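You operate a simulated robot arm through the tools that you are given. There is no shell and no other tool. Be economical: measure what you need, move in short steps, check, and stop when the job is done.

You are at the controls of a simulated two-armed robot. One attempt, no reset.

## Task
Put the strainer labelled "62" from the steel table on top of the blue mix card and the strainer marked "75" on top of the packing card. Put the tin that says "fuses" from the steel table on the shelf of mould 56. Put the filter labelled "59" from the steel table on the shelf of the steel table and the filter that says "26" on the top of the sample bench. Put the white bottle marked "rinse" from the top of the panel bench on top of the blue seat card and the white bottle labelled "WAX" in the well of the green tray. Do these in any order. Set down upright: strainer, filter, white bottle.

The check looks at the end state, three seconds after you hand in, the way a careful person would. Anything else that was tipped, shoved, dropped, spilled or broken makes it a failure.

## Robot
Two 6-joint arms with two-finger parallel grippers on one trunk, on a base that drives. Base frame: it is fixed to the floor where the robot stands at the start and does not move with it; the origin is under the middle of the robot, x ahead of it, y to its left, z up; the surface under the hand at the start is at about z = 800. Units: mm, degrees, N and s.
The left shoulder is at the start at [80, 216, 1610], the right one opposite. With the tool pointing down near the work surface each hand reaches from about 100 to 640 mm from the robot's upright axis, wherever it stands, measured 20 degrees to its own side. Places, roughly: blue mix card [750, 0, 750]; blue seat card [-750, 3250, 750]; filter [750, -500, 750]; packing card [750, -750, 750]; shelf of mould 56 (22x65 cm) [260, -4500, 720]; shelf of the steel table [600, -500, 300]; strainer [500, -250, 750]; tin [500, 0, 750]; top of the sample bench [-1700, -1600, 800]; well of the green tray (26x36 cm) [280, 3320, 780]; white bottle [-750, 3500, 750]. Payload 3.43 kg a hand.
The TCP of each hand is the grasp point between the finger pads, 30 mm short of the fingertips. In the tool frame z runs along the fingers and y along their closing line. The gripper opens to 94 mm. The fingers are 28 mm wide and 10 mm thick; the gripper's body (50 by 96 mm) begins 55 mm behind the TCP.
Orientation is told as [roll, pitch, yaw] about the base's x, y, z axes, in that order, counted from this pose: with the fingers straight down and closing along the base's y, the tool's x points along the base's -x, its y along +y and its z along -z.

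## Interface
- The arms move only by the tool arm_command. It takes "left_commands", "right_commands" or both (then of equal length, played together; a hand with none holds still); each is a list that holds one entry, the list of rows, each a list of 7 numbers: the shift along the tool's x, y, z in mm, then the turn, a rotation vector about the tool's x, y, z in degrees, then the finger opening in mm, from 0 to 94. In form: [[[x, y, z, ax, ay, az, jaw], ...]]. A call has 1 to 12 rows; each row shifts and turns the commanded pose from where the row before left it, along the tool's axes as they then stand. Each row takes 0.2 s and may step no farther than 50 mm and 8.6 degrees from the row before; otherwise, or with a gripper value out of range, the whole call is refused. Where a pose cannot be reached the arm comes as near as it can. A force on the tool above 40 N (or 10 N above the force at the start of the call, whichever is more), or a blocked arm, ends the call early, and 0.2 s more pass. Each finger travels about 72 mm/s and halts on what it meets, pressing with about 38 N; the grip force reading is that of the motor and also rises with nothing between the fingers. The clock runs only during rows and for 0.2 s after the last one: add rows that do not move to give the fingers time. It gives the time, the measured TCP pose, the force on the tool (base axes), the opening and the grip force at its end, in the units of the frame above (readings bear some noise), with the torque about the TCP (base axes, N m) and any sound that the robot's microphone picked up.
- Cameras (640 x 400 px; columns grow to the right, rows downward): "scene" is now at [90.1, -24.2, 1750.5]; the picture's right is [-0.35, -0.94, 0.00], its down [-0.84, 0.31, -0.45] and it looks along [0.42, -0.16, -0.89] (base axes); focal length 286 px, centre (320, 200). "left" rides on the left gripper at [76, -14, -102] in its tool frame; the picture's right is [0.18, 0.98, 0.00], its down [-0.75, 0.14, -0.64] and it looks along [-0.63, 0.12, 0.77] (tool axes); focal length 243 px, centre (320, 200). "right" rides on the right gripper at [76, 14, -103] in its tool frame; the picture's right is [-0.18, 0.98, 0.00], its down [-0.75, -0.14, -0.64] and it looks along [-0.63, -0.12, 0.77] (tool axes); focal length 243 px, centre (320, 200). There is no depth. A picture from a camera that has moved, and an enlarged one, comes with that camera's place and axes in the base frame and with its lens.
- get_image(camera): a new picture of that camera. It takes no simulated time.
- slide_trunk(by): slides the trunk up (or, below 0, down) by that many mm; the arms and the scene camera ride with it, the base frame stays. It gives what a move gives, with no picture.
- base_move(legs): drives the robot by 1 to 6 legs, each [ahead, left, turn to the left] in mm, mm and degrees, along the robot's own axes; the way and the turn of a leg run together, so that a leg with both is an arc; at most 1500 mm and 180 degrees a leg. The arms and the cameras ride along, it lands a little off, and it stops where it bumps. It gives what a move gives.
- head_to(pan, tilt): turns the head with the scene camera to pan (to the left, within 86 degrees either way) and tilt (down, from -29 to 69), counted from straight ahead of the robot. It gives what a move gives.
- inspect(camera, box): a new picture of the part [left, top, right, bottom] of that camera's present view, enlarged. It takes no simulated time.
- sign_off(): hands the job in; it is judged then, once.

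Work in short steps. Places have to be worked out from the pictures, the camera data and where the tool is seen: move nearer, look again, correct. Check each grasp and each placing, and mend what went wrong. You have 207 turns and 190 pictures in all, those below and enlarged ones among them. Open the grippers and draw the arms clear of the work before you hand the job in, unless the task says otherwise; then end with one line.

The tools are called after "Emit:" as name(argument=value, ...) on one line, values as JSON. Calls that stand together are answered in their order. arm_command: Moves the arms, as the interface text tells. Its arguments: {"type":"object","properties":{"left_commands":{"type":"array","items":{"type":"array","items":{"type":"array","items":{"type":"number"}}}},"right_commands":{"type":"array","items":{"type":"array","items":{"type":"array","items":{"type":"number"}}}}},"required":[]} The other tools are called the same way: slide_trunk (by) slides the trunk up or down; base_move (legs) drives the base; head_to (pan, tilt) turns the head that bears the scene camera; get_image (camera) takes a picture; inspect (camera, box) takes an enlarged picture of a part of a camera's view; sign_off () hands the job in.

At the start:

```text
time: 0.0
left_position: [574.9, -49.6, 1084.2]
left_ee_rot: [0.0, 0.0, 0.0]
left_wrist_force: [0.2, -0.4, 0.3]
left_torque: [0.0, -0.01, 0.0]
left_grip_width: 93.7
left_grasp_force: 0.0
right_position: [372.5, -374.7, 1038.2]
right_ee_rot: [-0.2, 0.1, 0.1]
right_wrist_force: [-1.5, 0.3, 0.3]
right_torque: [0.01, 0.01, -0.01]
right_grip_width: 94.2
right_grasp_force: 0.1
trunk travel left (down, up): [-840.0, 0.0]
robot x, y, heading: [-0.7, 3.8, -0.1]
head pan, tilt: [-20.5, 63.4]
```

scene: 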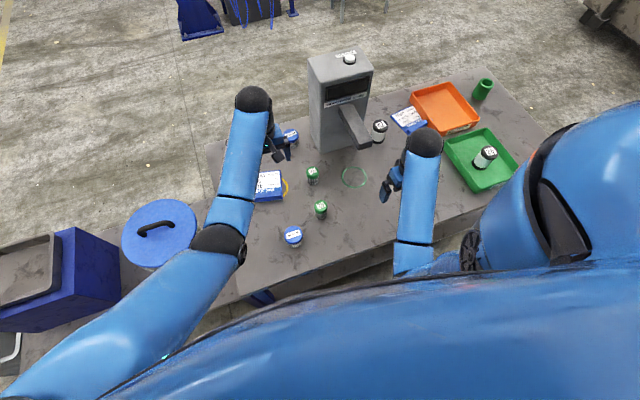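
right: 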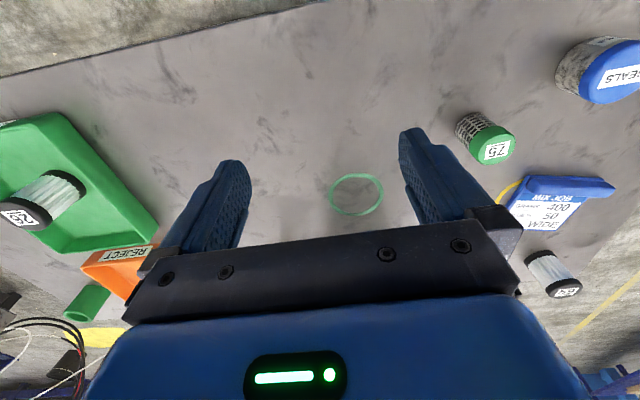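
left: 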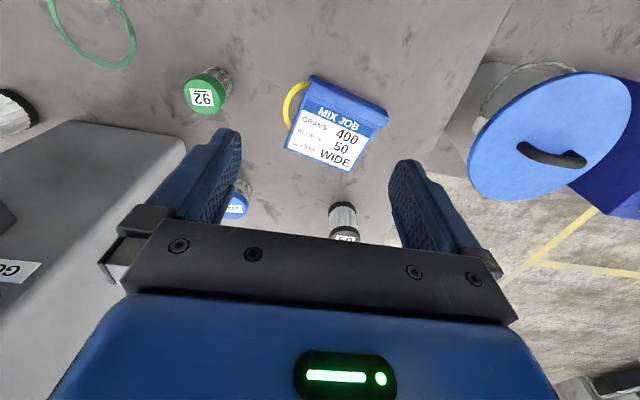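

The table is partly hidden by the arms; I enlarge the scene view to read the labels.

Emit:
inspect(camera="scene", box=[220, 100, 400, 260])

Emit:
inspect(camera="scene", box=[360, 60, 540, 220])

Emit:
inspect(camera="right", box=[420, 20, 640, 320])

Emit:
inspect(camera="left", box=[160, 40, 420, 260])

```text
2.50 times, centred on (310, 180) of scene
camera zoom: at [90.1, -24.2, 1750.5], right [-0.35, -0.94, 0.0], down [-0.84, 0.31, -0.45], along [0.42, -0.16, -0.89], focal length 714 px, centre (345, 250)
```

zoom: 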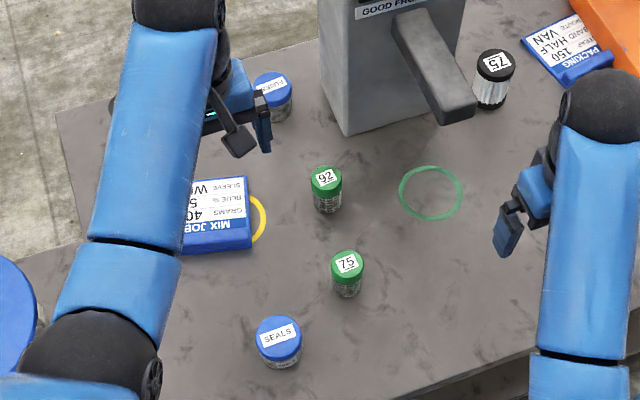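

```text
2.50 times, centred on (450, 140) of scene
camera zoom: at [90.1, -24.2, 1750.5], right [-0.35, -0.94, 0.0], down [-0.84, 0.31, -0.45], along [0.42, -0.16, -0.89], focal length 714 px, centre (-5, 350)
```

zoom: 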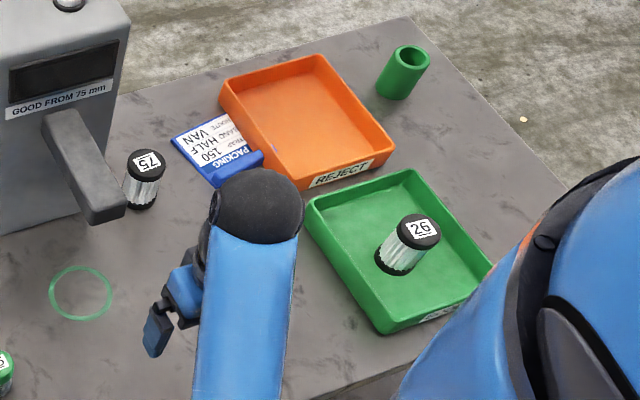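

```text
1.33 times, centred on (530, 170) of right
camera zoom: at [296.7, -360.3, 1140.8], right [0.18, 0.98, 0.0], down [0.75, -0.14, 0.64], along [0.63, -0.12, -0.77], focal length 324 px, centre (40, 240)
```

zoom: 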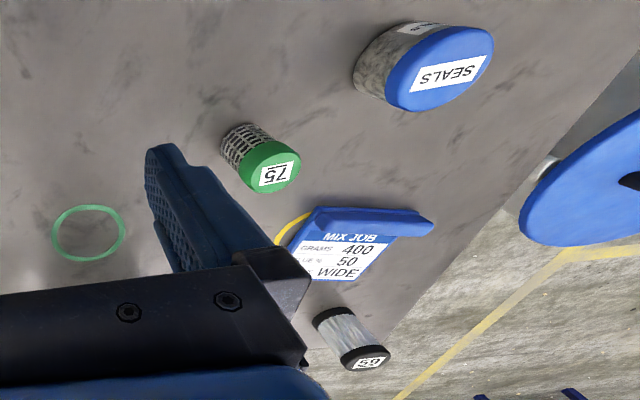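

```text
1.82 times, centred on (290, 150) of left
camera zoom: at [498.0, -64.8, 1185.5], right [-0.18, 0.98, 0.0], down [0.75, 0.14, 0.64], along [0.63, 0.12, -0.77], focal length 441 px, centre (374, 291)
```

zoom: 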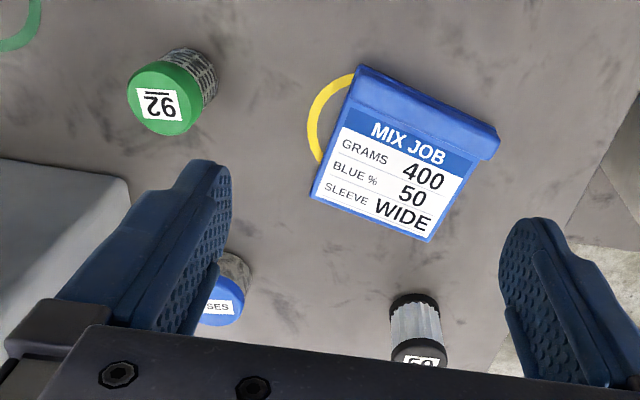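

I need sharper readings of the doubtful labels (92/62/26, 59).

Emit:
inspect(camera="scene", box=[295, 155, 335, 180])

Emit:
inspect(camera="left", box=[170, 60, 250, 120])

Emit:
inspect(camera="left", box=[310, 195, 370, 245])

Emit:
inspect(camera="scene", box=[460, 135, 510, 175])

Emit:
inspect(camera="scene", box=[325, 45, 375, 75])

```text
16.00 times, centred on (315, 168) of scene
camera zoom: at [90.1, -24.2, 1750.5], right [-0.35, -0.94, 0.0], down [-0.84, 0.31, -0.45], along [0.42, -0.16, -0.89], focal length 4571 px, centre (400, 720)
```

zoom: 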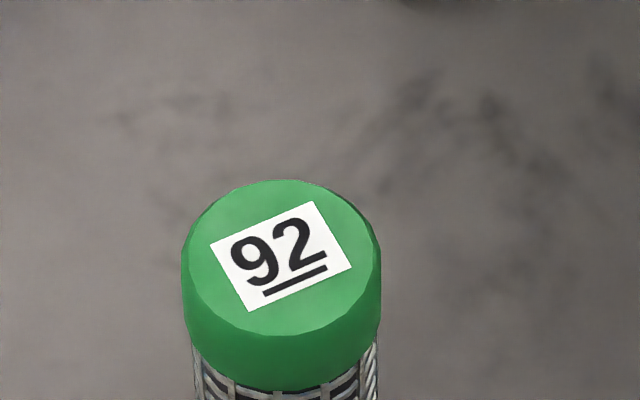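

```text
6.67 times, centred on (210, 90) of left
camera zoom: at [498.0, -64.8, 1185.5], right [-0.18, 0.98, 0.0], down [0.75, 0.14, 0.64], along [0.63, 0.12, -0.77], focal length 1618 px, centre (1053, 933)
```

zoom: 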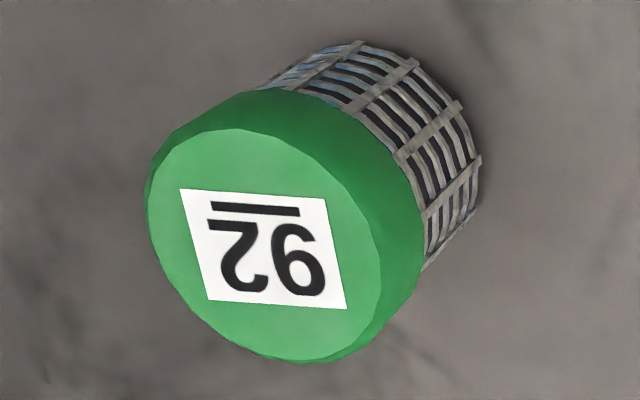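

```text
8.00 times, centred on (340, 220) of left
camera zoom: at [498.0, -64.8, 1185.5], right [-0.18, 0.98, 0.0], down [0.75, 0.14, 0.64], along [0.63, 0.12, -0.77], focal length 1941 px, centre (160, 40)
```

zoom: 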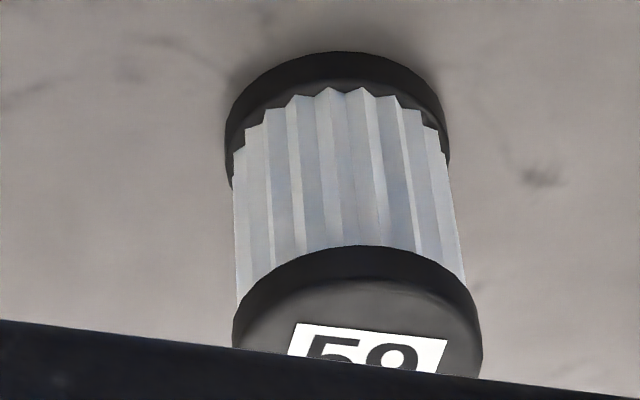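

```text
10.00 times, centred on (485, 155) of scene
camera zoom: at [90.1, -24.2, 1750.5], right [-0.35, -0.94, 0.0], down [-0.84, 0.31, -0.45], along [0.42, -0.16, -0.89], focal length 2857 px, centre (-1330, 650)
```

zoom: 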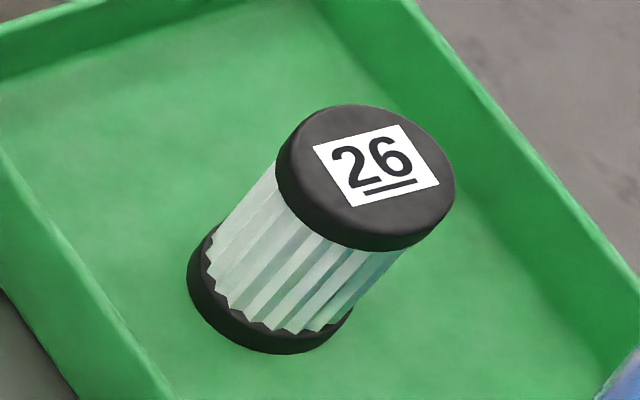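

```text
12.80 times, centred on (350, 60) of scene
camera zoom: at [90.1, -24.2, 1750.5], right [-0.35, -0.94, 0.0], down [-0.84, 0.31, -0.45], along [0.42, -0.16, -0.89], focal length 3657 px, centre (-64, 1992)
```

zoom: 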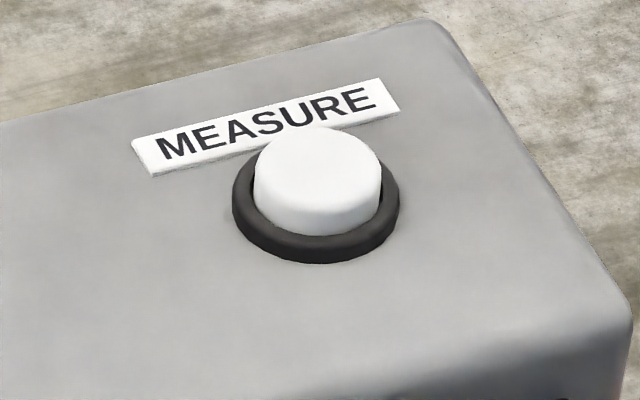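

The green strainer is "92", so "62" is hidden somewhere. I draw both arms back and to the sides to see the whole table.

Emit:
arm_command(left_commands=[[[20, 20, -35, 0, 0, 0, 94], [20, 25, -35, 0, 0, 0, 94], [30, 35, -10, 0, 0, 0, 94], [30, 38, -5, 0, 0, 0, 94], [30, 38, 0, 0, 0, 0, 94], [30, 38, 0, 0, 0, 0, 94], [30, 38, 0, 0, 0, 0, 94], [30, 38, 0, 0, 0, 0, 94], [30, 38, 0, 0, 0, 0, 94]]], right_commands=[[[10, -10, -30, 0, 0, 0, 94], [10, -10, -30, 0, 0, 0, 94], [10, -20, -20, 0, 0, 0, 94], [10, -20, 0, 0, 0, 0, 94], [10, -20, 0, 0, 0, 0, 94], [10, -20, 0, 0, 0, 0, 94], [10, -10, 0, 0, 0, 0, 94], [10, 0, 0, 0, 0, 0, 94], [10, 0, 0, 0, 0, 0, 94]]])

Emit:
get_image(camera="scene")

Emit:
get_image(camera="right")

Emit:
get_image(camera="left")

```text
time: 2.0
left_position: [382.0, 229.1, 1041.3]
left_ee_rot: [-0.1, -0.2, -0.1]
left_wrist_force: [0.7, 0.7, -0.3]
left_torque: [-0.01, 0.0, -0.03]
left_grip_width: 93.9
left_grasp_force: 0.0
left hand out of reach, approached as far as the arm can: row 2, 3, 4, 5, 6, 7, 8
right_position: [285.8, -486.3, 1046.2]
right_ee_rot: [-0.2, -0.2, 0.2]
right_wrist_force: [-0.5, -0.5, 0.6]
right_torque: [0.03, 0.01, 0.0]
right_grip_width: 94.1
right_grasp_force: 0.1
right hand out of reach, approached as far as the arm can: row 1, 2, 3
trunk travel left (down, up): [-840.0, 0.0]
robot x, y, heading: [-2.0, -1.1, -0.0]
head pan, tilt: [-20.5, 63.4]
```

```text
177 pictures are left
camera scene: at [87.5, -22.9, 1750.7], right [-0.35, -0.94, 0.0], down [-0.84, 0.31, -0.45], along [0.42, -0.16, -0.89], focal length 286 px, centre (320, 200)
```

scene: 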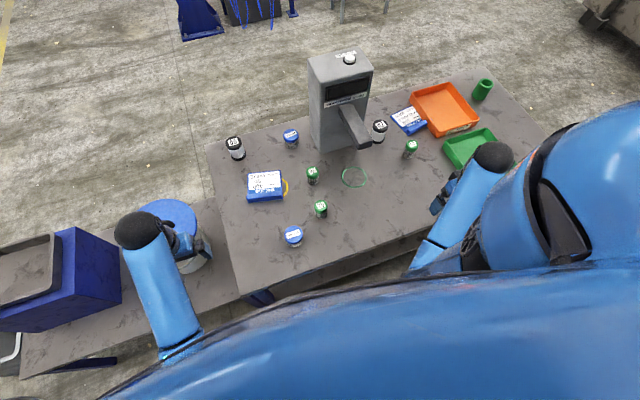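

```text
176 pictures are left
camera right: at [208.8, -472.3, 1147.1], right [0.18, 0.98, 0.0], down [0.75, -0.14, 0.64], along [0.63, -0.12, -0.76], focal length 243 px, centre (320, 200)
```

right: 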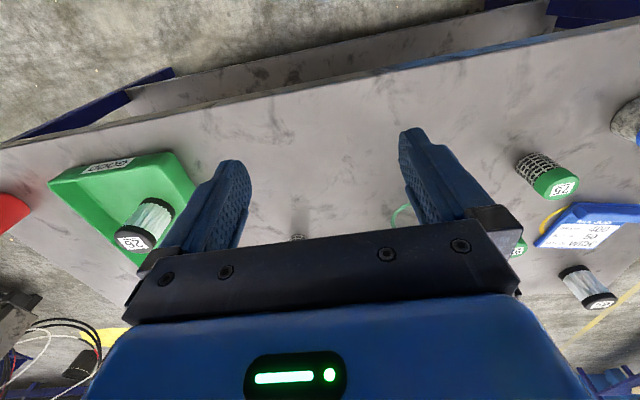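

```text
175 pictures are left
camera left: at [305.5, 214.4, 1143.0], right [-0.18, 0.98, 0.0], down [0.75, 0.14, 0.64], along [0.63, 0.12, -0.77], focal length 243 px, centre (320, 200)
```

left: 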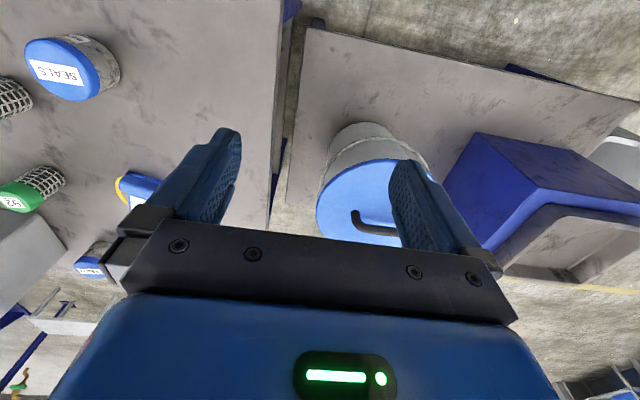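

A third strainer appeared near the packing card; I read it, plus the cards and the whole table once more.

Emit:
inspect(camera="scene", box=[360, 90, 440, 165])

Emit:
inspect(camera="scene", box=[220, 115, 400, 255])

```text
5.33 times, centred on (400, 128) of scene
camera zoom: at [87.5, -22.9, 1750.7], right [-0.35, -0.94, 0.0], down [-0.84, 0.31, -0.45], along [0.42, -0.16, -0.89], focal length 1524 px, centre (-107, 587)
```

zoom: 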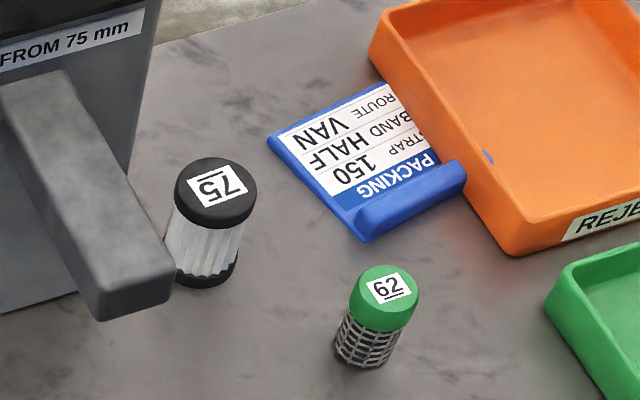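

```text
2.86 times, centred on (310, 185) of scene
camera zoom: at [87.5, -22.9, 1750.7], right [-0.35, -0.94, 0.0], down [-0.84, 0.31, -0.45], along [0.42, -0.16, -0.89], focal length 816 px, centre (349, 243)
```

zoom: 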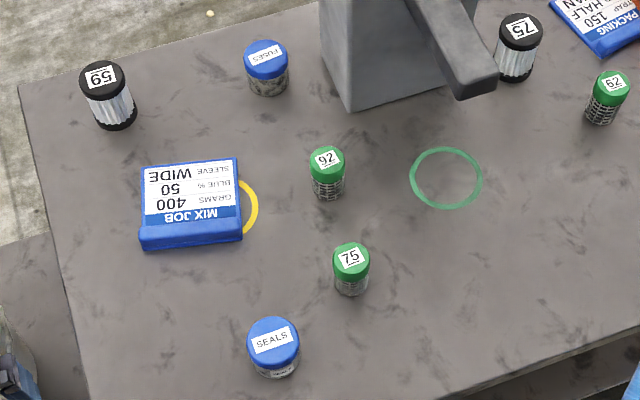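

Strainer "62" is near the packing card at about (594,-590); "75" is at about (470,-168); table top works out to z≈800 by triangulation. I bring the right hand above strainer 75.

Emit:
arm_command(right_commands=[[[-20, 38, 0, 0, 0, 0, 94], [-20, 40, 0, 0, 0, 0, 94], [-20, 40, 10, 0, 0, 0, 94], [-20, 40, 20, 0, 0, 0, 94], [-20, 40, 20, 0, 0, 0, 94], [-20, 40, 20, 0, 0, 0, 94], [-20, 40, 20, 0, 0, 0, 94], [-20, 38, 20, 0, 0, 0, 94], [0, 0, 0, 0, 0, 0, 94]]])

Emit:
get_image(camera="right")

Emit:
get_image(camera="scene")

```text
time: 4.0
left_position: [384.2, 227.9, 1040.5]
left_ee_rot: [0.0, -0.1, 0.0]
left_wrist_force: [0.1, 0.4, -0.4]
left_torque: [-0.04, 0.01, -0.01]
left_grip_width: 94.2
left_grasp_force: 0.1
right_position: [444.7, -170.4, 929.3]
right_ee_rot: [-0.2, -0.1, 0.0]
right_wrist_force: [0.1, -0.3, 0.5]
right_torque: [0.0, 0.01, 0.03]
right_grip_width: 94.2
right_grasp_force: 0.0
right hand out of reach, approached as far as the arm can: row 2
trunk travel left (down, up): [-840.0, 0.0]
robot x, y, heading: [-0.4, -0.9, 0.0]
head pan, tilt: [-20.5, 63.4]
```

```text
172 pictures are left
camera right: at [368.0, -156.4, 1032.4], right [0.18, 0.98, 0.0], down [0.75, -0.14, 0.64], along [0.63, -0.12, -0.77], focal length 243 px, centre (320, 200)
```

right: 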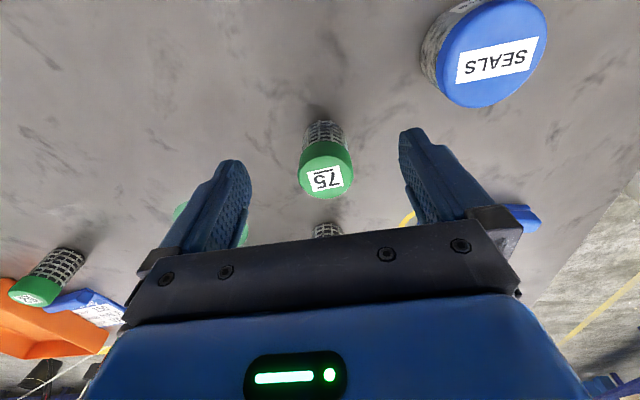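

```text
171 pictures are left
camera scene: at [89.9, -24.0, 1750.5], right [-0.35, -0.94, 0.0], down [-0.84, 0.31, -0.45], along [0.42, -0.16, -0.89], focal length 286 px, centre (320, 200)
```

scene: 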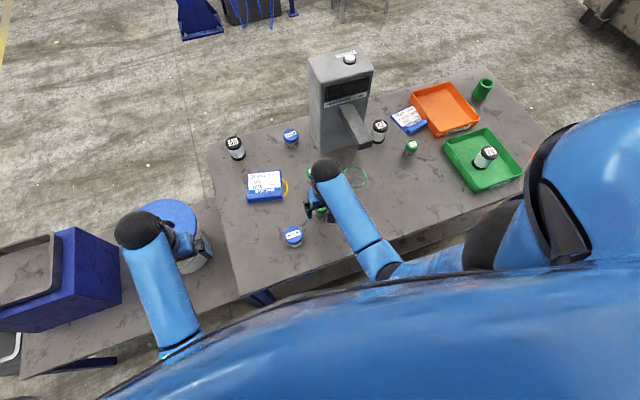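

Strainer 75 triangulates to (469,-173) with its lid top near z≈885. I align and descend, fingers straddling it.

Emit:
arm_command(right_commands=[[[-24.5, -2.5, 0, 0, 0, 0, 94], [0, 0, 26, 0, 0, 0, 94], [0, 0, 26, 0, 0, 0, 94], [0, 0, 24, 0, 0, 0, 94], [0, 0, 0, 0, 0, 0, 94]]])

Emit:
get_image(camera="right")

```text
time: 5.2
left_position: [384.2, 228.9, 1040.4]
left_ee_rot: [0.0, -0.1, 0.0]
left_wrist_force: [-0.5, -0.4, 0.3]
left_torque: [-0.02, 0.01, -0.01]
left_grip_width: 93.9
left_grasp_force: 0.1
right_position: [471.8, -172.3, 851.6]
right_ee_rot: [-0.1, -0.1, 0.1]
right_wrist_force: [-0.1, -0.4, 0.7]
right_torque: [0.0, 0.02, 0.03]
right_grip_width: 93.8
right_grasp_force: 0.0
trunk travel left (down, up): [-840.0, 0.0]
robot x, y, heading: [0.4, -0.3, -0.0]
head pan, tilt: [-20.5, 63.4]
```

```text
170 pictures are left
camera right: at [395.1, -160.0, 955.7], right [0.18, 0.98, 0.0], down [0.75, -0.14, 0.64], along [0.63, -0.12, -0.77], focal length 243 px, centre (320, 200)
```

right: 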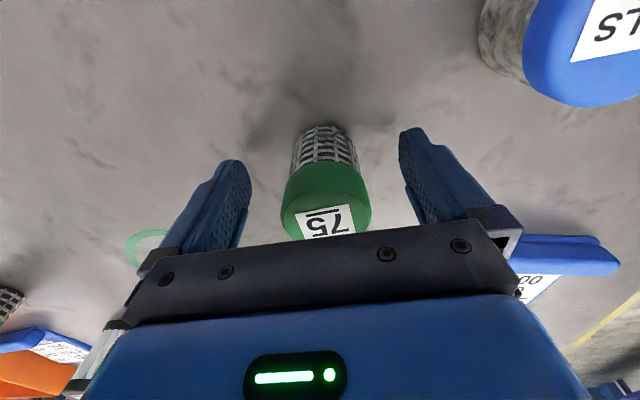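

The strainer sits between the pads, centred to within a few mm. I close, then lift a little.

Emit:
arm_command(right_commands=[[[0, 0, 0, 0, 0, 0, 60], [0, 0, 0, 0, 0, 0, 35], [0, 0, 0, 0, 0, 0, 20], [0, 0, 0, 0, 0, 0, 20], [0, 0, 0, 0, 0, 0, 20], [0, 0, -20, 0, 0, 0, 20], [0, 0, -30, 0, 0, 0, 20], [0, 0, -30, 0, 0, 0, 20]]])

Emit:
get_image(camera="right")

```text
time: 7.0
left_position: [383.9, 228.5, 1040.2]
left_ee_rot: [-0.1, -0.2, 0.0]
left_wrist_force: [0.2, 0.8, 0.9]
left_torque: [0.0, 0.01, 0.01]
left_grip_width: 93.8
left_grasp_force: 0.0
right_position: [469.9, -174.4, 934.7]
right_ee_rot: [0.0, 0.0, 0.1]
right_wrist_force: [-0.9, -0.4, -0.3]
right_torque: [0.01, -0.03, -0.02]
right_grip_width: 19.9
right_grasp_force: 0.0
trunk travel left (down, up): [-840.0, 0.0]
robot x, y, heading: [0.2, 1.6, 0.1]
head pan, tilt: [-20.5, 63.4]
```

```text
169 pictures are left
camera right: at [393.4, -162.1, 1037.2], right [0.18, 0.98, 0.0], down [0.75, -0.14, 0.64], along [0.63, -0.12, -0.77], focal length 243 px, centre (320, 200)
```

right: 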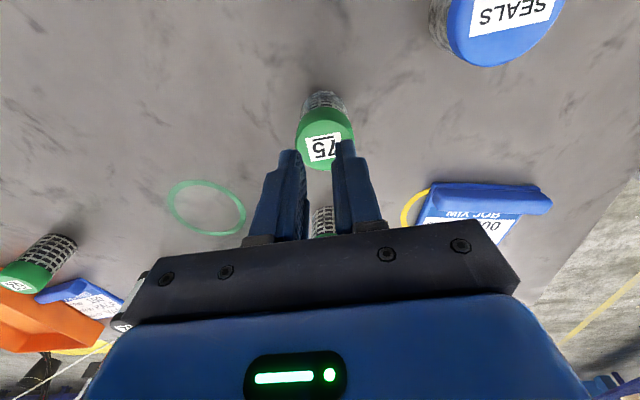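

Nothing was gripped and the strainer still stands. My rays also fit a table at z≈750 with the strainer at (492,-177); I zoom to re-measure.

Emit:
inspect(camera="right", box=[270, 70, 370, 180])

Emit:
inspect(camera="scene", box=[270, 150, 350, 250])

```text
3.64 times, centred on (320, 125) of right
camera zoom: at [393.4, -162.1, 1037.2], right [0.18, 0.98, 0.0], down [0.75, -0.14, 0.64], along [0.63, -0.12, -0.77], focal length 882 px, centre (320, 473)
```

zoom: 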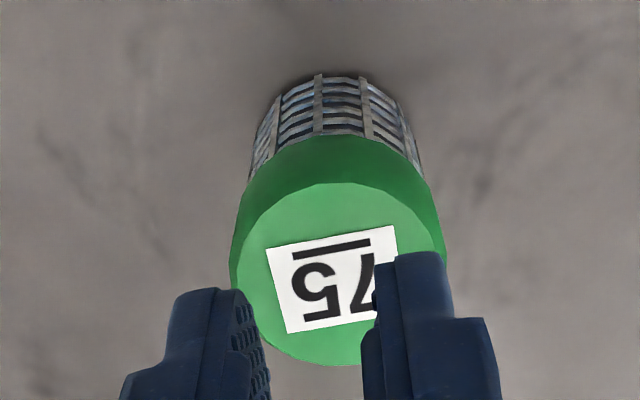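

```text
4.00 times, centred on (310, 200) of scene
camera zoom: at [89.7, -24.0, 1750.5], right [-0.35, -0.94, 0.0], down [-0.84, 0.31, -0.45], along [0.42, -0.16, -0.89], focal length 1143 px, centre (360, 200)
```

zoom: 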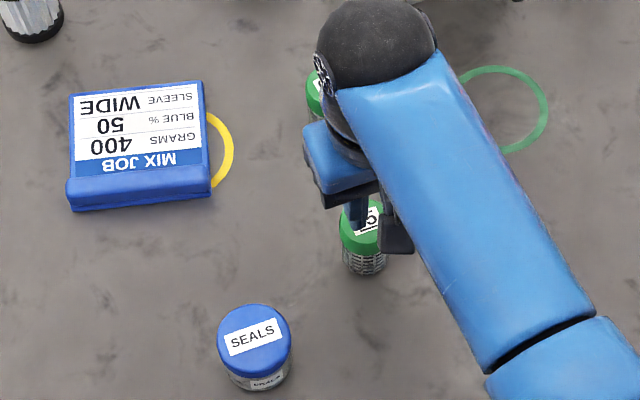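

Estimates conflict (750 vs 800), so I measure the table height by touch: closed fingers go down on a bare spot 95 mm to the right of the strainer.

Emit:
arm_command(right_commands=[[[0, -48, 0, 0, 0, 0, 20], [10, -48, 0, 0, 0, 0, 20], [10, 0, 30, 0, 0, 0, 20], [0, 0, 30, 0, 0, 0, 20], [0, 0, 20, 0, 0, 0, 20], [0, 0, 15, 0, 0, 0, 20], [0, 0, 12, 0, 0, 0, 20], [0, 0, 12, 0, 0, 0, 20], [0, 0, 12, 0, 0, 0, 20], [0, 0, 12, 0, 0, 0, 20], [0, 0, 12, 0, 0, 0, 20], [0, 0, 12, 0, 0, 0, 20]]])

Emit:
get_image(camera="right")

```text
time: 8.7
left_position: [381.7, 229.4, 1040.9]
left_ee_rot: [0.0, -0.2, -0.1]
left_wrist_force: [-0.5, 1.0, 0.4]
left_torque: [0.01, 0.0, -0.02]
left_grip_width: 93.8
left_grasp_force: 0.0
right_position: [448.7, -269.2, 830.1]
right_ee_rot: [-0.1, 0.1, 0.1]
right_wrist_force: [-9.5, 0.8, 16.8]
right_torque: [0.22, 0.06, 0.13]
right_grip_width: 20.3
right_grasp_force: 0.6
trunk travel left (down, up): [-840.0, 0.0]
robot x, y, heading: [4.0, -0.2, 0.1]
head pan, tilt: [-20.5, 63.4]
stopped in row 8 (right hand): the force on the tool passed its limit at 55 N (the readings are from after the stop); the commanded pose is now the measured one
```

```text
166 pictures are left
camera right: at [372.7, -255.7, 933.1], right [0.18, 0.98, 0.0], down [0.76, -0.14, 0.64], along [0.63, -0.12, -0.77], focal length 243 px, centre (320, 200)
```

right: 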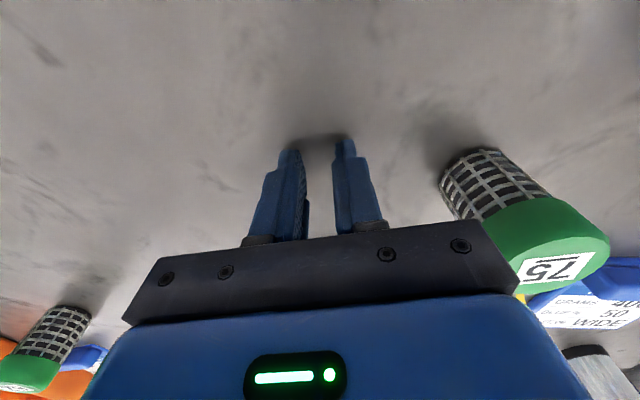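

Contact puts the table at z=800, so the strainer is at about (479,-171). I go up, over it again, lower than before (TCP 838), and close without lifting.

Emit:
arm_command(right_commands=[[[0, 0, -40, 0, 0, 0, 40], [0, 0, -40, 0, 0, 0, 94], [-10, 30, -10, 0, 0, 0, 94], [-11, 35, 0, 0, 0, 0, 94], [-11, 33, 0, 0, 0, 0, 94], [0, 0, 30, 0, 0, 0, 94], [0, 0, 30, 0, 0, 0, 94], [0, 0, 22, 0, 0, 0, 94], [0, 0, 0, 0, 0, 0, 94]]])

Emit:
get_image(camera="right")

```text
time: 10.7
left_position: [383.9, 227.1, 1041.2]
left_ee_rot: [0.0, 0.0, -0.2]
left_wrist_force: [0.0, 1.0, -0.1]
left_torque: [-0.02, 0.01, -0.03]
left_grip_width: 94.1
left_grasp_force: 0.1
right_position: [483.1, -170.5, 835.5]
right_ee_rot: [-0.1, 0.1, 0.0]
right_wrist_force: [-0.2, 0.5, -0.3]
right_torque: [0.01, 0.01, 0.02]
right_grip_width: 94.1
right_grasp_force: 0.1
trunk travel left (down, up): [-840.0, 0.0]
robot x, y, heading: [0.9, 0.7, 0.2]
head pan, tilt: [-20.5, 63.4]
```

```text
165 pictures are left
camera right: at [405.9, -157.5, 939.1], right [0.18, 0.98, 0.0], down [0.76, -0.14, 0.64], along [0.63, -0.12, -0.77], focal length 243 px, centre (320, 200)
```

right: 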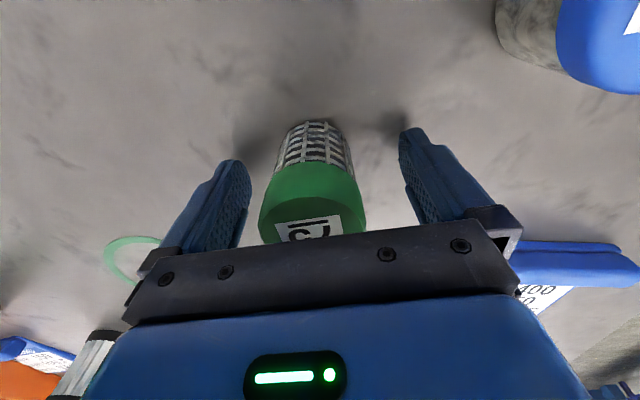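

Still well centred. I close with hold rows and no lift.

Emit:
arm_command(right_commands=[[[0, 0, 0, 0, 0, 0, 60], [0, 0, 0, 0, 0, 0, 35], [0, 0, 0, 0, 0, 0, 10], [0, 0, 0, 0, 0, 0, 10], [0, 0, 0, 0, 0, 0, 10]]])

Emit:
get_image(camera="right")

```text
time: 11.8
left_position: [385.1, 228.4, 1041.6]
left_ee_rot: [0.0, -0.1, -0.1]
left_wrist_force: [-0.9, -0.4, -0.3]
left_torque: [0.02, -0.02, 0.02]
left_grip_width: 94.0
left_grasp_force: 0.0
right_position: [481.9, -171.0, 835.4]
right_ee_rot: [0.0, 0.2, 0.1]
right_wrist_force: [-0.3, 0.1, 0.2]
right_torque: [-0.02, -0.01, 0.0]
right_grip_width: 45.4
right_grasp_force: 37.9
trunk travel left (down, up): [-840.0, 0.0]
robot x, y, heading: [-1.2, -2.5, 0.2]
head pan, tilt: [-20.5, 63.4]
```

```text
164 pictures are left
camera right: at [406.2, -157.6, 939.2], right [0.18, 0.98, 0.0], down [0.76, -0.14, 0.64], along [0.63, -0.12, -0.77], focal length 243 px, centre (320, 200)
```

right: 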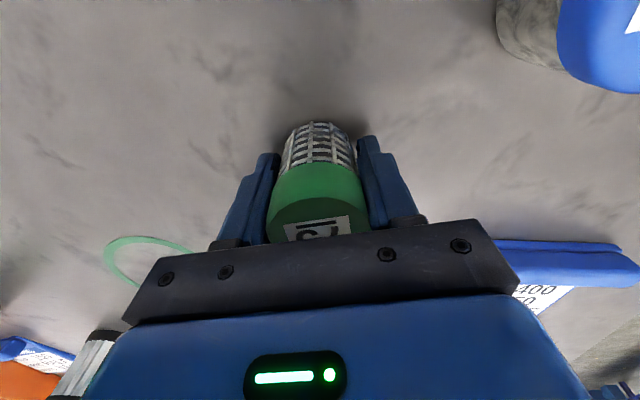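

Gripped firmly (45 mm, 38 N). I lift gently and check.

Emit:
arm_command(right_commands=[[[0, 0, -10, 0, 0, 0, 10], [0, 0, -20, 0, 0, 0, 10], [0, 0, -30, 0, 0, 0, 10], [0, 0, -40, 0, 0, 0, 10], [0, 0, 0, 0, 0, 0, 10]]])

Emit:
get_image(camera="right")

```text
time: 13.1
left_position: [384.2, 227.8, 1040.6]
left_ee_rot: [0.0, -0.1, -0.2]
left_wrist_force: [-0.5, 0.2, -0.9]
left_torque: [-0.03, 0.04, 0.0]
left_grip_width: 94.0
left_grasp_force: 0.1
right_position: [481.2, -172.7, 936.6]
right_ee_rot: [-0.1, 0.2, 0.0]
right_wrist_force: [-0.3, -0.1, -1.0]
right_torque: [-0.02, -0.02, 0.04]
right_grip_width: 44.8
right_grasp_force: 38.0
trunk travel left (down, up): [-840.0, 0.0]
robot x, y, heading: [-1.1, 4.1, -0.1]
head pan, tilt: [-20.5, 63.4]
```

```text
163 pictures are left
camera right: at [405.4, -160.2, 1039.4], right [0.18, 0.98, 0.0], down [0.76, -0.14, 0.64], along [0.63, -0.12, -0.77], focal length 243 px, centre (320, 200)
```

right: 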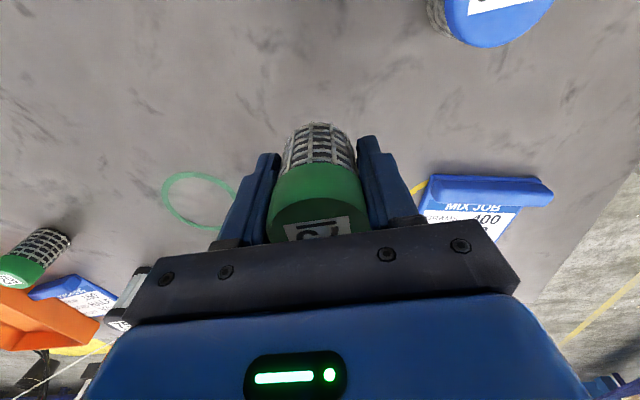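

Strainer 75 is held (base 35.5 mm below TCP). I drive right along the table to bring 62 and the packing card within reach.

Emit:
base_move(legs=[[0, -480, 0]])

Emit:
head_to(pan=-5, tilt=50)

Emit:
get_image(camera="scene")

Emit:
get_image(camera="right")

```text
time: 15.9
left_position: [384.0, -244.0, 1039.8]
left_ee_rot: [-0.1, -0.1, 0.1]
left_wrist_force: [0.3, -0.2, -0.6]
left_torque: [0.01, -0.02, -0.02]
left_grip_width: 94.0
left_grasp_force: 0.1
right_position: [482.7, -644.5, 937.7]
right_ee_rot: [-0.3, 0.3, 0.4]
right_wrist_force: [-0.1, 0.4, -0.8]
right_torque: [-0.02, 0.0, -0.04]
right_grip_width: 45.0
right_grasp_force: 38.5
trunk travel left (down, up): [-840.0, 0.0]
robot x, y, heading: [1.1, -475.4, 0.4]
head pan, tilt: [-20.5, 63.4]
```

```text
time: 16.7
left_position: [383.9, -245.0, 1041.4]
left_ee_rot: [0.0, 0.0, 0.3]
left_wrist_force: [-0.6, -0.4, -0.4]
left_torque: [-0.01, 0.02, 0.04]
left_grip_width: 94.0
left_grasp_force: 0.0
right_position: [484.3, -647.1, 935.4]
right_ee_rot: [-0.1, 0.2, 0.4]
right_wrist_force: [0.1, 0.1, -0.8]
right_torque: [0.02, 0.01, 0.03]
right_grip_width: 44.8
right_grasp_force: 37.8
trunk travel left (down, up): [-840.0, 0.0]
robot x, y, heading: [4.1, -478.8, 0.2]
head pan, tilt: [-5.0, 50.0]
```

```text
162 pictures are left
camera scene: at [109.1, -484.5, 1766.9], right [-0.08, -1.0, 0.0], down [-0.76, 0.06, -0.64], along [0.64, -0.05, -0.77], focal length 286 px, centre (320, 200)
```

scene: 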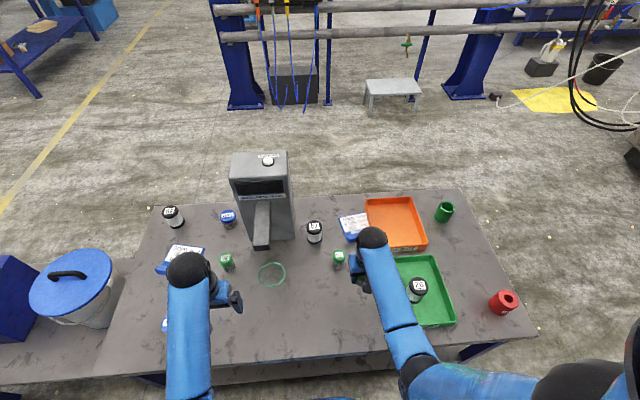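

```text
161 pictures are left
camera right: at [407.1, -633.9, 1039.2], right [0.18, 0.98, 0.0], down [0.76, -0.14, 0.64], along [0.63, -0.12, -0.77], focal length 243 px, centre (320, 200)
```

right: 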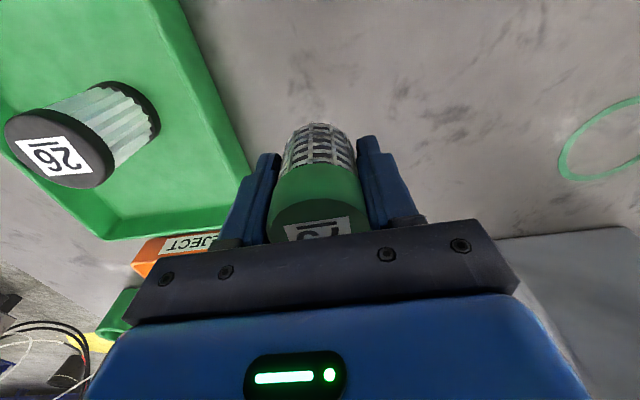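

Base at (3,-478). I test how close the base may come to the table with a short forward move.

Emit:
base_move(legs=[[60, 0, 0]])

```text
time: 17.6
left_position: [432.7, -246.5, 1045.3]
left_ee_rot: [0.0, -0.6, 0.2]
left_wrist_force: [-1.6, 0.3, 0.0]
left_torque: [0.03, -0.07, -0.02]
left_grip_width: 93.9
left_grasp_force: 0.1
right_position: [532.4, -647.1, 940.5]
right_ee_rot: [-0.1, -0.4, 0.3]
right_wrist_force: [-1.4, 0.2, -1.0]
right_torque: [0.0, -0.05, 0.03]
right_grip_width: 44.8
right_grasp_force: 38.0
trunk travel left (down, up): [-840.0, 0.0]
robot x, y, heading: [60.2, -477.0, 0.5]
head pan, tilt: [-5.0, 50.0]
```

No bump. I go another 60 mm.

Emit:
base_move(legs=[[60, 0, 0]])

Emit:
get_image(camera="right")

Emit:
get_image(camera="scene")

```text
time: 18.6
left_position: [493.4, -246.2, 1044.0]
left_ee_rot: [0.0, -0.5, 0.2]
left_wrist_force: [-0.2, 0.4, 1.5]
left_torque: [0.02, -0.04, 0.02]
left_grip_width: 94.1
left_grasp_force: 0.1
right_position: [592.7, -647.2, 939.4]
right_ee_rot: [0.0, -0.2, 0.3]
right_wrist_force: [-0.6, -0.5, -1.0]
right_torque: [0.01, -0.05, -0.02]
right_grip_width: 44.8
right_grasp_force: 38.6
trunk travel left (down, up): [-840.0, 0.0]
robot x, y, heading: [118.3, -477.3, 0.3]
head pan, tilt: [-5.0, 50.0]
```

```text
160 pictures are left
camera right: at [515.8, -633.7, 1042.2], right [0.18, 0.98, 0.0], down [0.75, -0.14, 0.64], along [0.63, -0.12, -0.76], focal length 243 px, centre (320, 200)
```

right: 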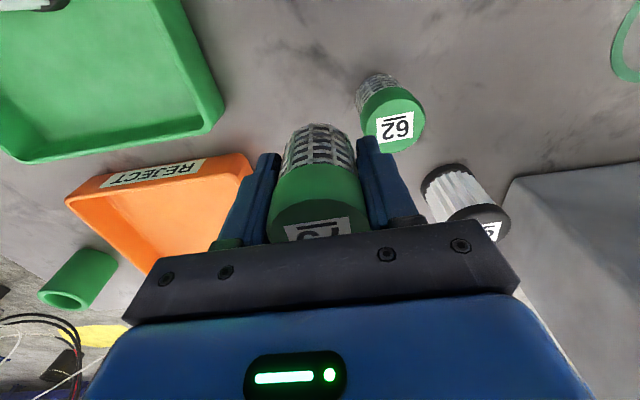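

```text
159 pictures are left
camera scene: at [212.7, -484.2, 1767.9], right [-0.08, -1.0, 0.0], down [-0.76, 0.06, -0.65], along [0.65, -0.05, -0.76], focal length 286 px, centre (320, 200)
```

scene: 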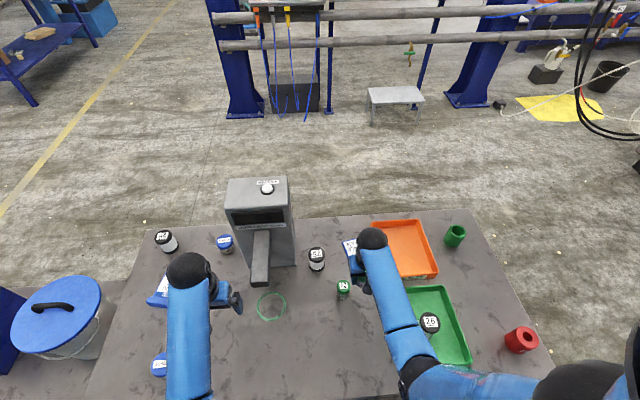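

Still clear. Another 60 mm forward.

Emit:
base_move(legs=[[60, 0, 0]])

Emit:
get_image(camera="right")

```text
time: 19.6
left_position: [550.7, -246.8, 1043.6]
left_ee_rot: [0.0, -0.4, 0.1]
left_wrist_force: [-0.5, -1.0, 0.4]
left_torque: [0.04, -0.03, 0.0]
left_grip_width: 94.1
left_grasp_force: 0.0
right_position: [650.9, -646.4, 939.2]
right_ee_rot: [-0.1, -0.2, 0.3]
right_wrist_force: [-0.7, -0.3, -0.3]
right_torque: [-0.01, -0.07, 0.0]
right_grip_width: 44.9
right_grasp_force: 37.9
trunk travel left (down, up): [-840.0, 0.0]
robot x, y, heading: [175.6, -478.5, 0.3]
head pan, tilt: [-5.0, 50.0]
```

```text
158 pictures are left
camera right: at [574.2, -633.6, 1042.0], right [0.18, 0.98, 0.0], down [0.75, -0.14, 0.64], along [0.63, -0.12, -0.76], focal length 243 px, centre (320, 200)
```

right: 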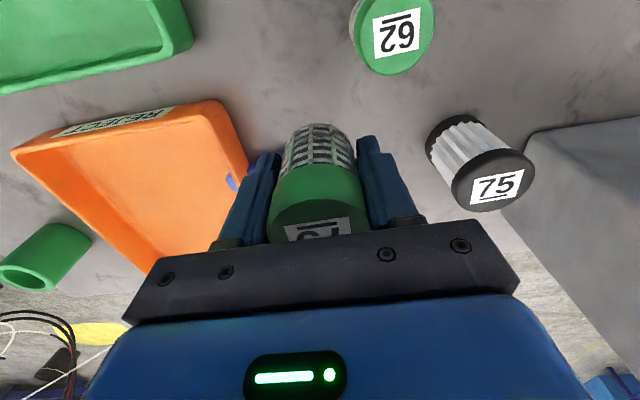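

I pull the hand back over to see the packing card from the head camera before placing.

Emit:
arm_command(right_commands=[[[0, 0, -30, 0, 0, 0, 10], [0, 0, -25, 0, 0, 0, 10], [40, 20, 0, 0, 0, 0, 10], [40, 40, 0, 0, 0, 0, 10], [40, 40, 0, 0, 0, 0, 10], [10, 30, 0, 0, 0, 0, 10]]])

Emit:
get_image(camera="scene")

Emit:
get_image(camera="right")

```text
refused: row 4 steps farther than a row can; nothing moved
```

```text
157 pictures are left
camera scene: at [271.4, -484.1, 1767.9], right [-0.08, -1.0, 0.0], down [-0.76, 0.06, -0.65], along [0.65, -0.05, -0.76], focal length 286 px, centre (320, 200)
```

scene: 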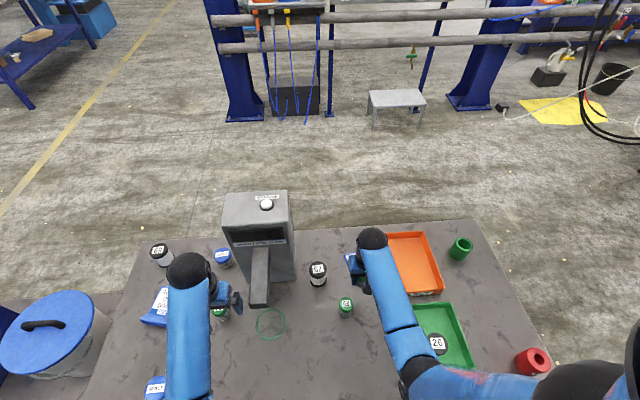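

```text
156 pictures are left
camera right: at [574.2, -633.6, 1042.0], right [0.18, 0.98, 0.0], down [0.75, -0.14, 0.64], along [0.63, -0.12, -0.76], focal length 243 px, centre (320, 200)
```

right: 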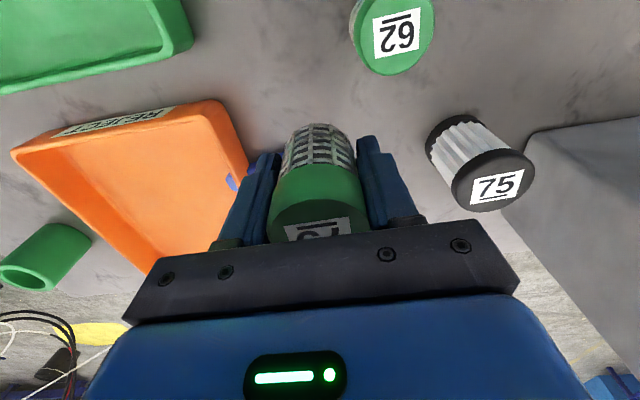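

Refused for step length; same move with smaller rows.

Emit:
arm_command(right_commands=[[[0, 0, -30, 0, 0, 0, 10], [0, 0, -25, 0, 0, 0, 10], [40, 20, 0, 0, 0, 0, 10], [35, 30, 0, 0, 0, 0, 10], [35, 30, 0, 0, 0, 0, 10], [20, 30, 0, 0, 0, 0, 10], [0, 0, 0, 0, 0, 0, 10]]])

Emit:
inspect(camera="scene", box=[250, 200, 490, 350])

Emit:
get_image(camera="right")

```text
time: 21.2
left_position: [559.0, -246.3, 1040.6]
left_ee_rot: [0.0, 0.1, 0.2]
left_wrist_force: [0.6, 0.0, -0.4]
left_torque: [0.01, 0.0, -0.02]
left_grip_width: 93.9
left_grasp_force: 0.0
right_position: [527.2, -537.7, 991.5]
right_ee_rot: [-0.1, 0.3, 0.2]
right_wrist_force: [0.6, 0.5, -1.3]
right_torque: [0.01, -0.01, -0.02]
right_grip_width: 44.6
right_grasp_force: 38.3
trunk travel left (down, up): [-840.0, 0.0]
robot x, y, heading: [176.7, -475.4, 0.0]
head pan, tilt: [-5.0, 50.0]
```

```text
2.67 times, centred on (370, 275) of scene
camera zoom: at [285.5, -483.9, 1766.9], right [-0.08, -1.0, 0.0], down [-0.76, 0.06, -0.64], along [0.64, -0.05, -0.77], focal length 762 px, centre (187, 0)
```

zoom: 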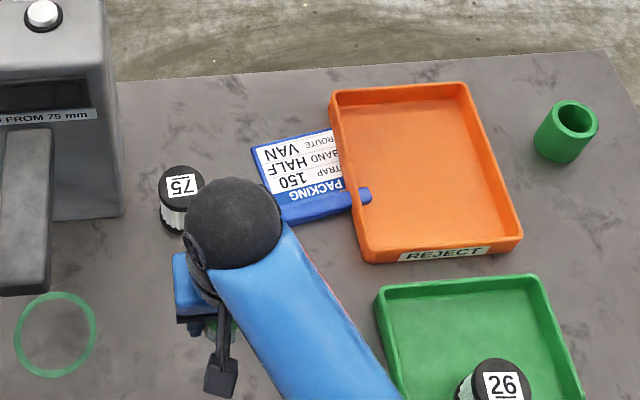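

```text
154 pictures are left
camera right: at [451.0, -525.4, 1094.3], right [0.18, 0.98, 0.0], down [0.76, -0.14, 0.64], along [0.63, -0.12, -0.77], focal length 243 px, centre (320, 200)
```

right: 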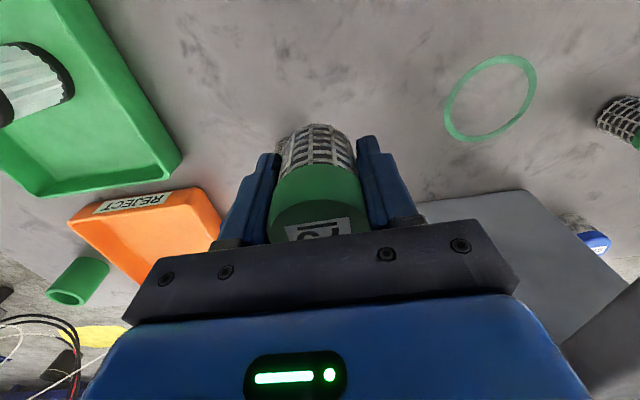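

The card lies flat with a lip on its near edge; its free centre is about (770,-672), left of the orange tray wall (y≈-732). I move the strainer above it.

Emit:
arm_command(right_commands=[[[-40, -22, 0, 0, 0, 0, 10], [-40, -22, 0, 0, 0, 0, 10], [-41, -23, 5, 0, 0, 0, 10], [-41, -23, 10, 0, 0, 0, 10], [-41, -22, 20, 0, 0, 0, 10], [-40, -22, 25, 0, 0, 0, 10], [0, 0, 20, 0, 0, 0, 10], [0, 0, 0, 0, 0, 0, 10]]])

Emit:
get_image(camera="right")

Emit:
inspect(camera="scene", box=[250, 200, 490, 350])

```text
refused: row 5 steps farther than a row can; nothing moved
```

```text
153 pictures are left
camera right: at [451.0, -525.4, 1094.3], right [0.18, 0.98, 0.0], down [0.76, -0.14, 0.64], along [0.63, -0.12, -0.77], focal length 243 px, centre (320, 200)
```

right: 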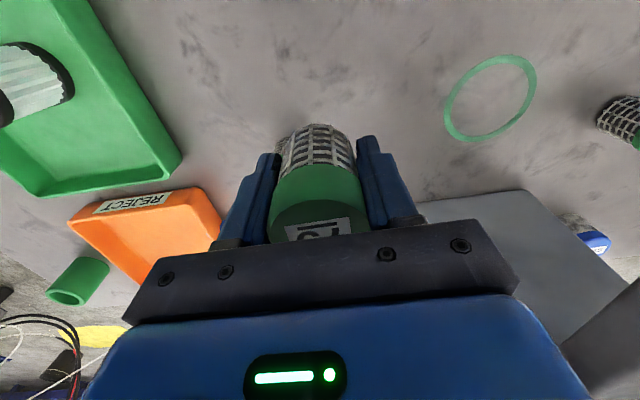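

```text
2.67 times, centred on (370, 275) of scene
camera zoom: at [285.5, -483.9, 1766.9], right [-0.08, -1.0, 0.0], down [-0.76, 0.06, -0.64], along [0.64, -0.05, -0.77], focal length 762 px, centre (187, 0)
```

zoom: 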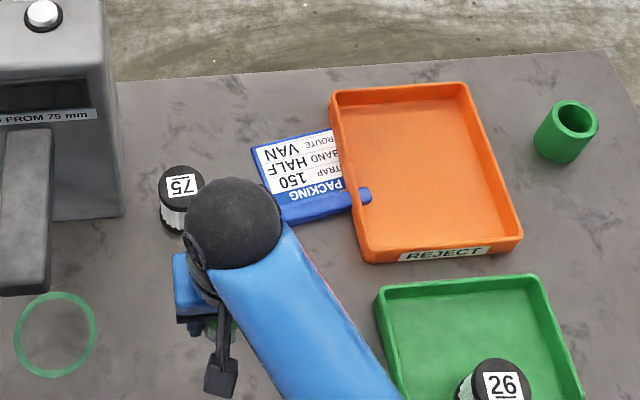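

Row 5 was a touch too long; I shorten it.

Emit:
arm_command(right_commands=[[[-38, -21, 0, 0, 0, 0, 10], [-38, -21, 0, 0, 0, 0, 10], [-38, -21, 5, 0, 0, 0, 10], [-38, -21, 10, 0, 0, 0, 10], [-38, -21, 10, 0, 0, 0, 10], [-38, -21, 10, 0, 0, 0, 10], [-15, -8, 30, 0, 0, 0, 10], [0, 0, 15, 0, 0, 0, 10], [0, 0, 0, 0, 0, 0, 10]]])

```text
time: 23.2
left_position: [558.1, -245.3, 1040.6]
left_ee_rot: [0.0, 0.1, 0.2]
left_wrist_force: [-0.7, 0.3, -0.4]
left_torque: [-0.02, 0.02, -0.02]
left_grip_width: 94.0
left_grasp_force: 0.2
right_position: [770.5, -668.5, 910.1]
right_ee_rot: [-0.1, 0.3, 0.2]
right_wrist_force: [-0.1, -0.2, -1.2]
right_torque: [0.0, -0.04, -0.02]
right_grip_width: 44.6
right_grasp_force: 38.1
trunk travel left (down, up): [-840.0, 0.0]
robot x, y, heading: [174.9, -477.2, -0.1]
head pan, tilt: [-5.0, 50.0]
```

I check the alignment over the card from both cameras.

Emit:
get_image(camera="right")

Emit:
inspect(camera="scene", box=[300, 200, 460, 300])

```text
151 pictures are left
camera right: at [694.2, -655.2, 1012.8], right [0.18, 0.98, 0.0], down [0.76, -0.14, 0.64], along [0.63, -0.12, -0.77], focal length 243 px, centre (320, 200)
```

right: 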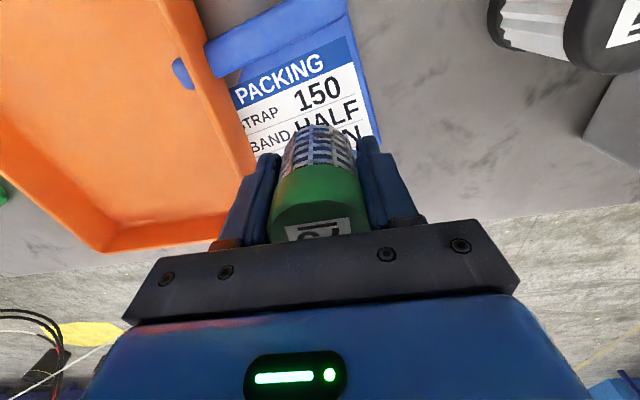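

```text
4.00 times, centred on (380, 250) of scene
camera zoom: at [284.7, -483.9, 1767.0], right [-0.08, -1.0, 0.0], down [-0.76, 0.06, -0.64], along [0.64, -0.05, -0.77], focal length 1143 px, centre (80, 0)
```

zoom: 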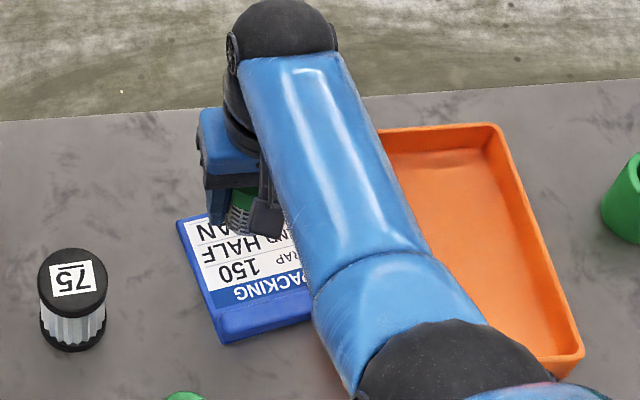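

Aligned over the "HALF" line, well within the card. Small correction and lower to just above the expected contact.

Emit:
arm_command(right_commands=[[[6, -4, 15, 0, 0, 0, 10], [0, 0, 15, 0, 0, 0, 10], [0, 0, 15, 0, 0, 0, 10], [0, 0, 12, 0, 0, 0, 10], [0, 0, 0, 0, 0, 0, 10]]])

Emit:
get_image(camera="right")

```text
time: 24.4
left_position: [558.5, -246.3, 1040.0]
left_ee_rot: [-0.1, 0.0, 0.1]
left_wrist_force: [-0.6, 0.0, -0.7]
left_torque: [-0.01, 0.03, -0.01]
left_grip_width: 93.8
left_grasp_force: 0.0
right_position: [765.2, -672.5, 853.4]
right_ee_rot: [-0.2, 0.3, 0.3]
right_wrist_force: [0.9, 0.0, -0.6]
right_torque: [-0.02, 0.02, -0.02]
right_grip_width: 44.7
right_grasp_force: 37.8
trunk travel left (down, up): [-840.0, 0.0]
robot x, y, heading: [177.6, -474.7, 0.1]
head pan, tilt: [-5.0, 50.0]
```

```text
149 pictures are left
camera right: at [688.7, -659.8, 956.7], right [0.18, 0.98, 0.0], down [0.76, -0.14, 0.64], along [0.63, -0.12, -0.77], focal length 243 px, centre (320, 200)
```

right: 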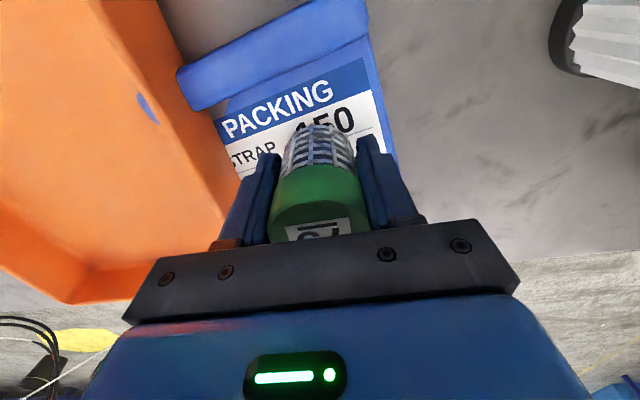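

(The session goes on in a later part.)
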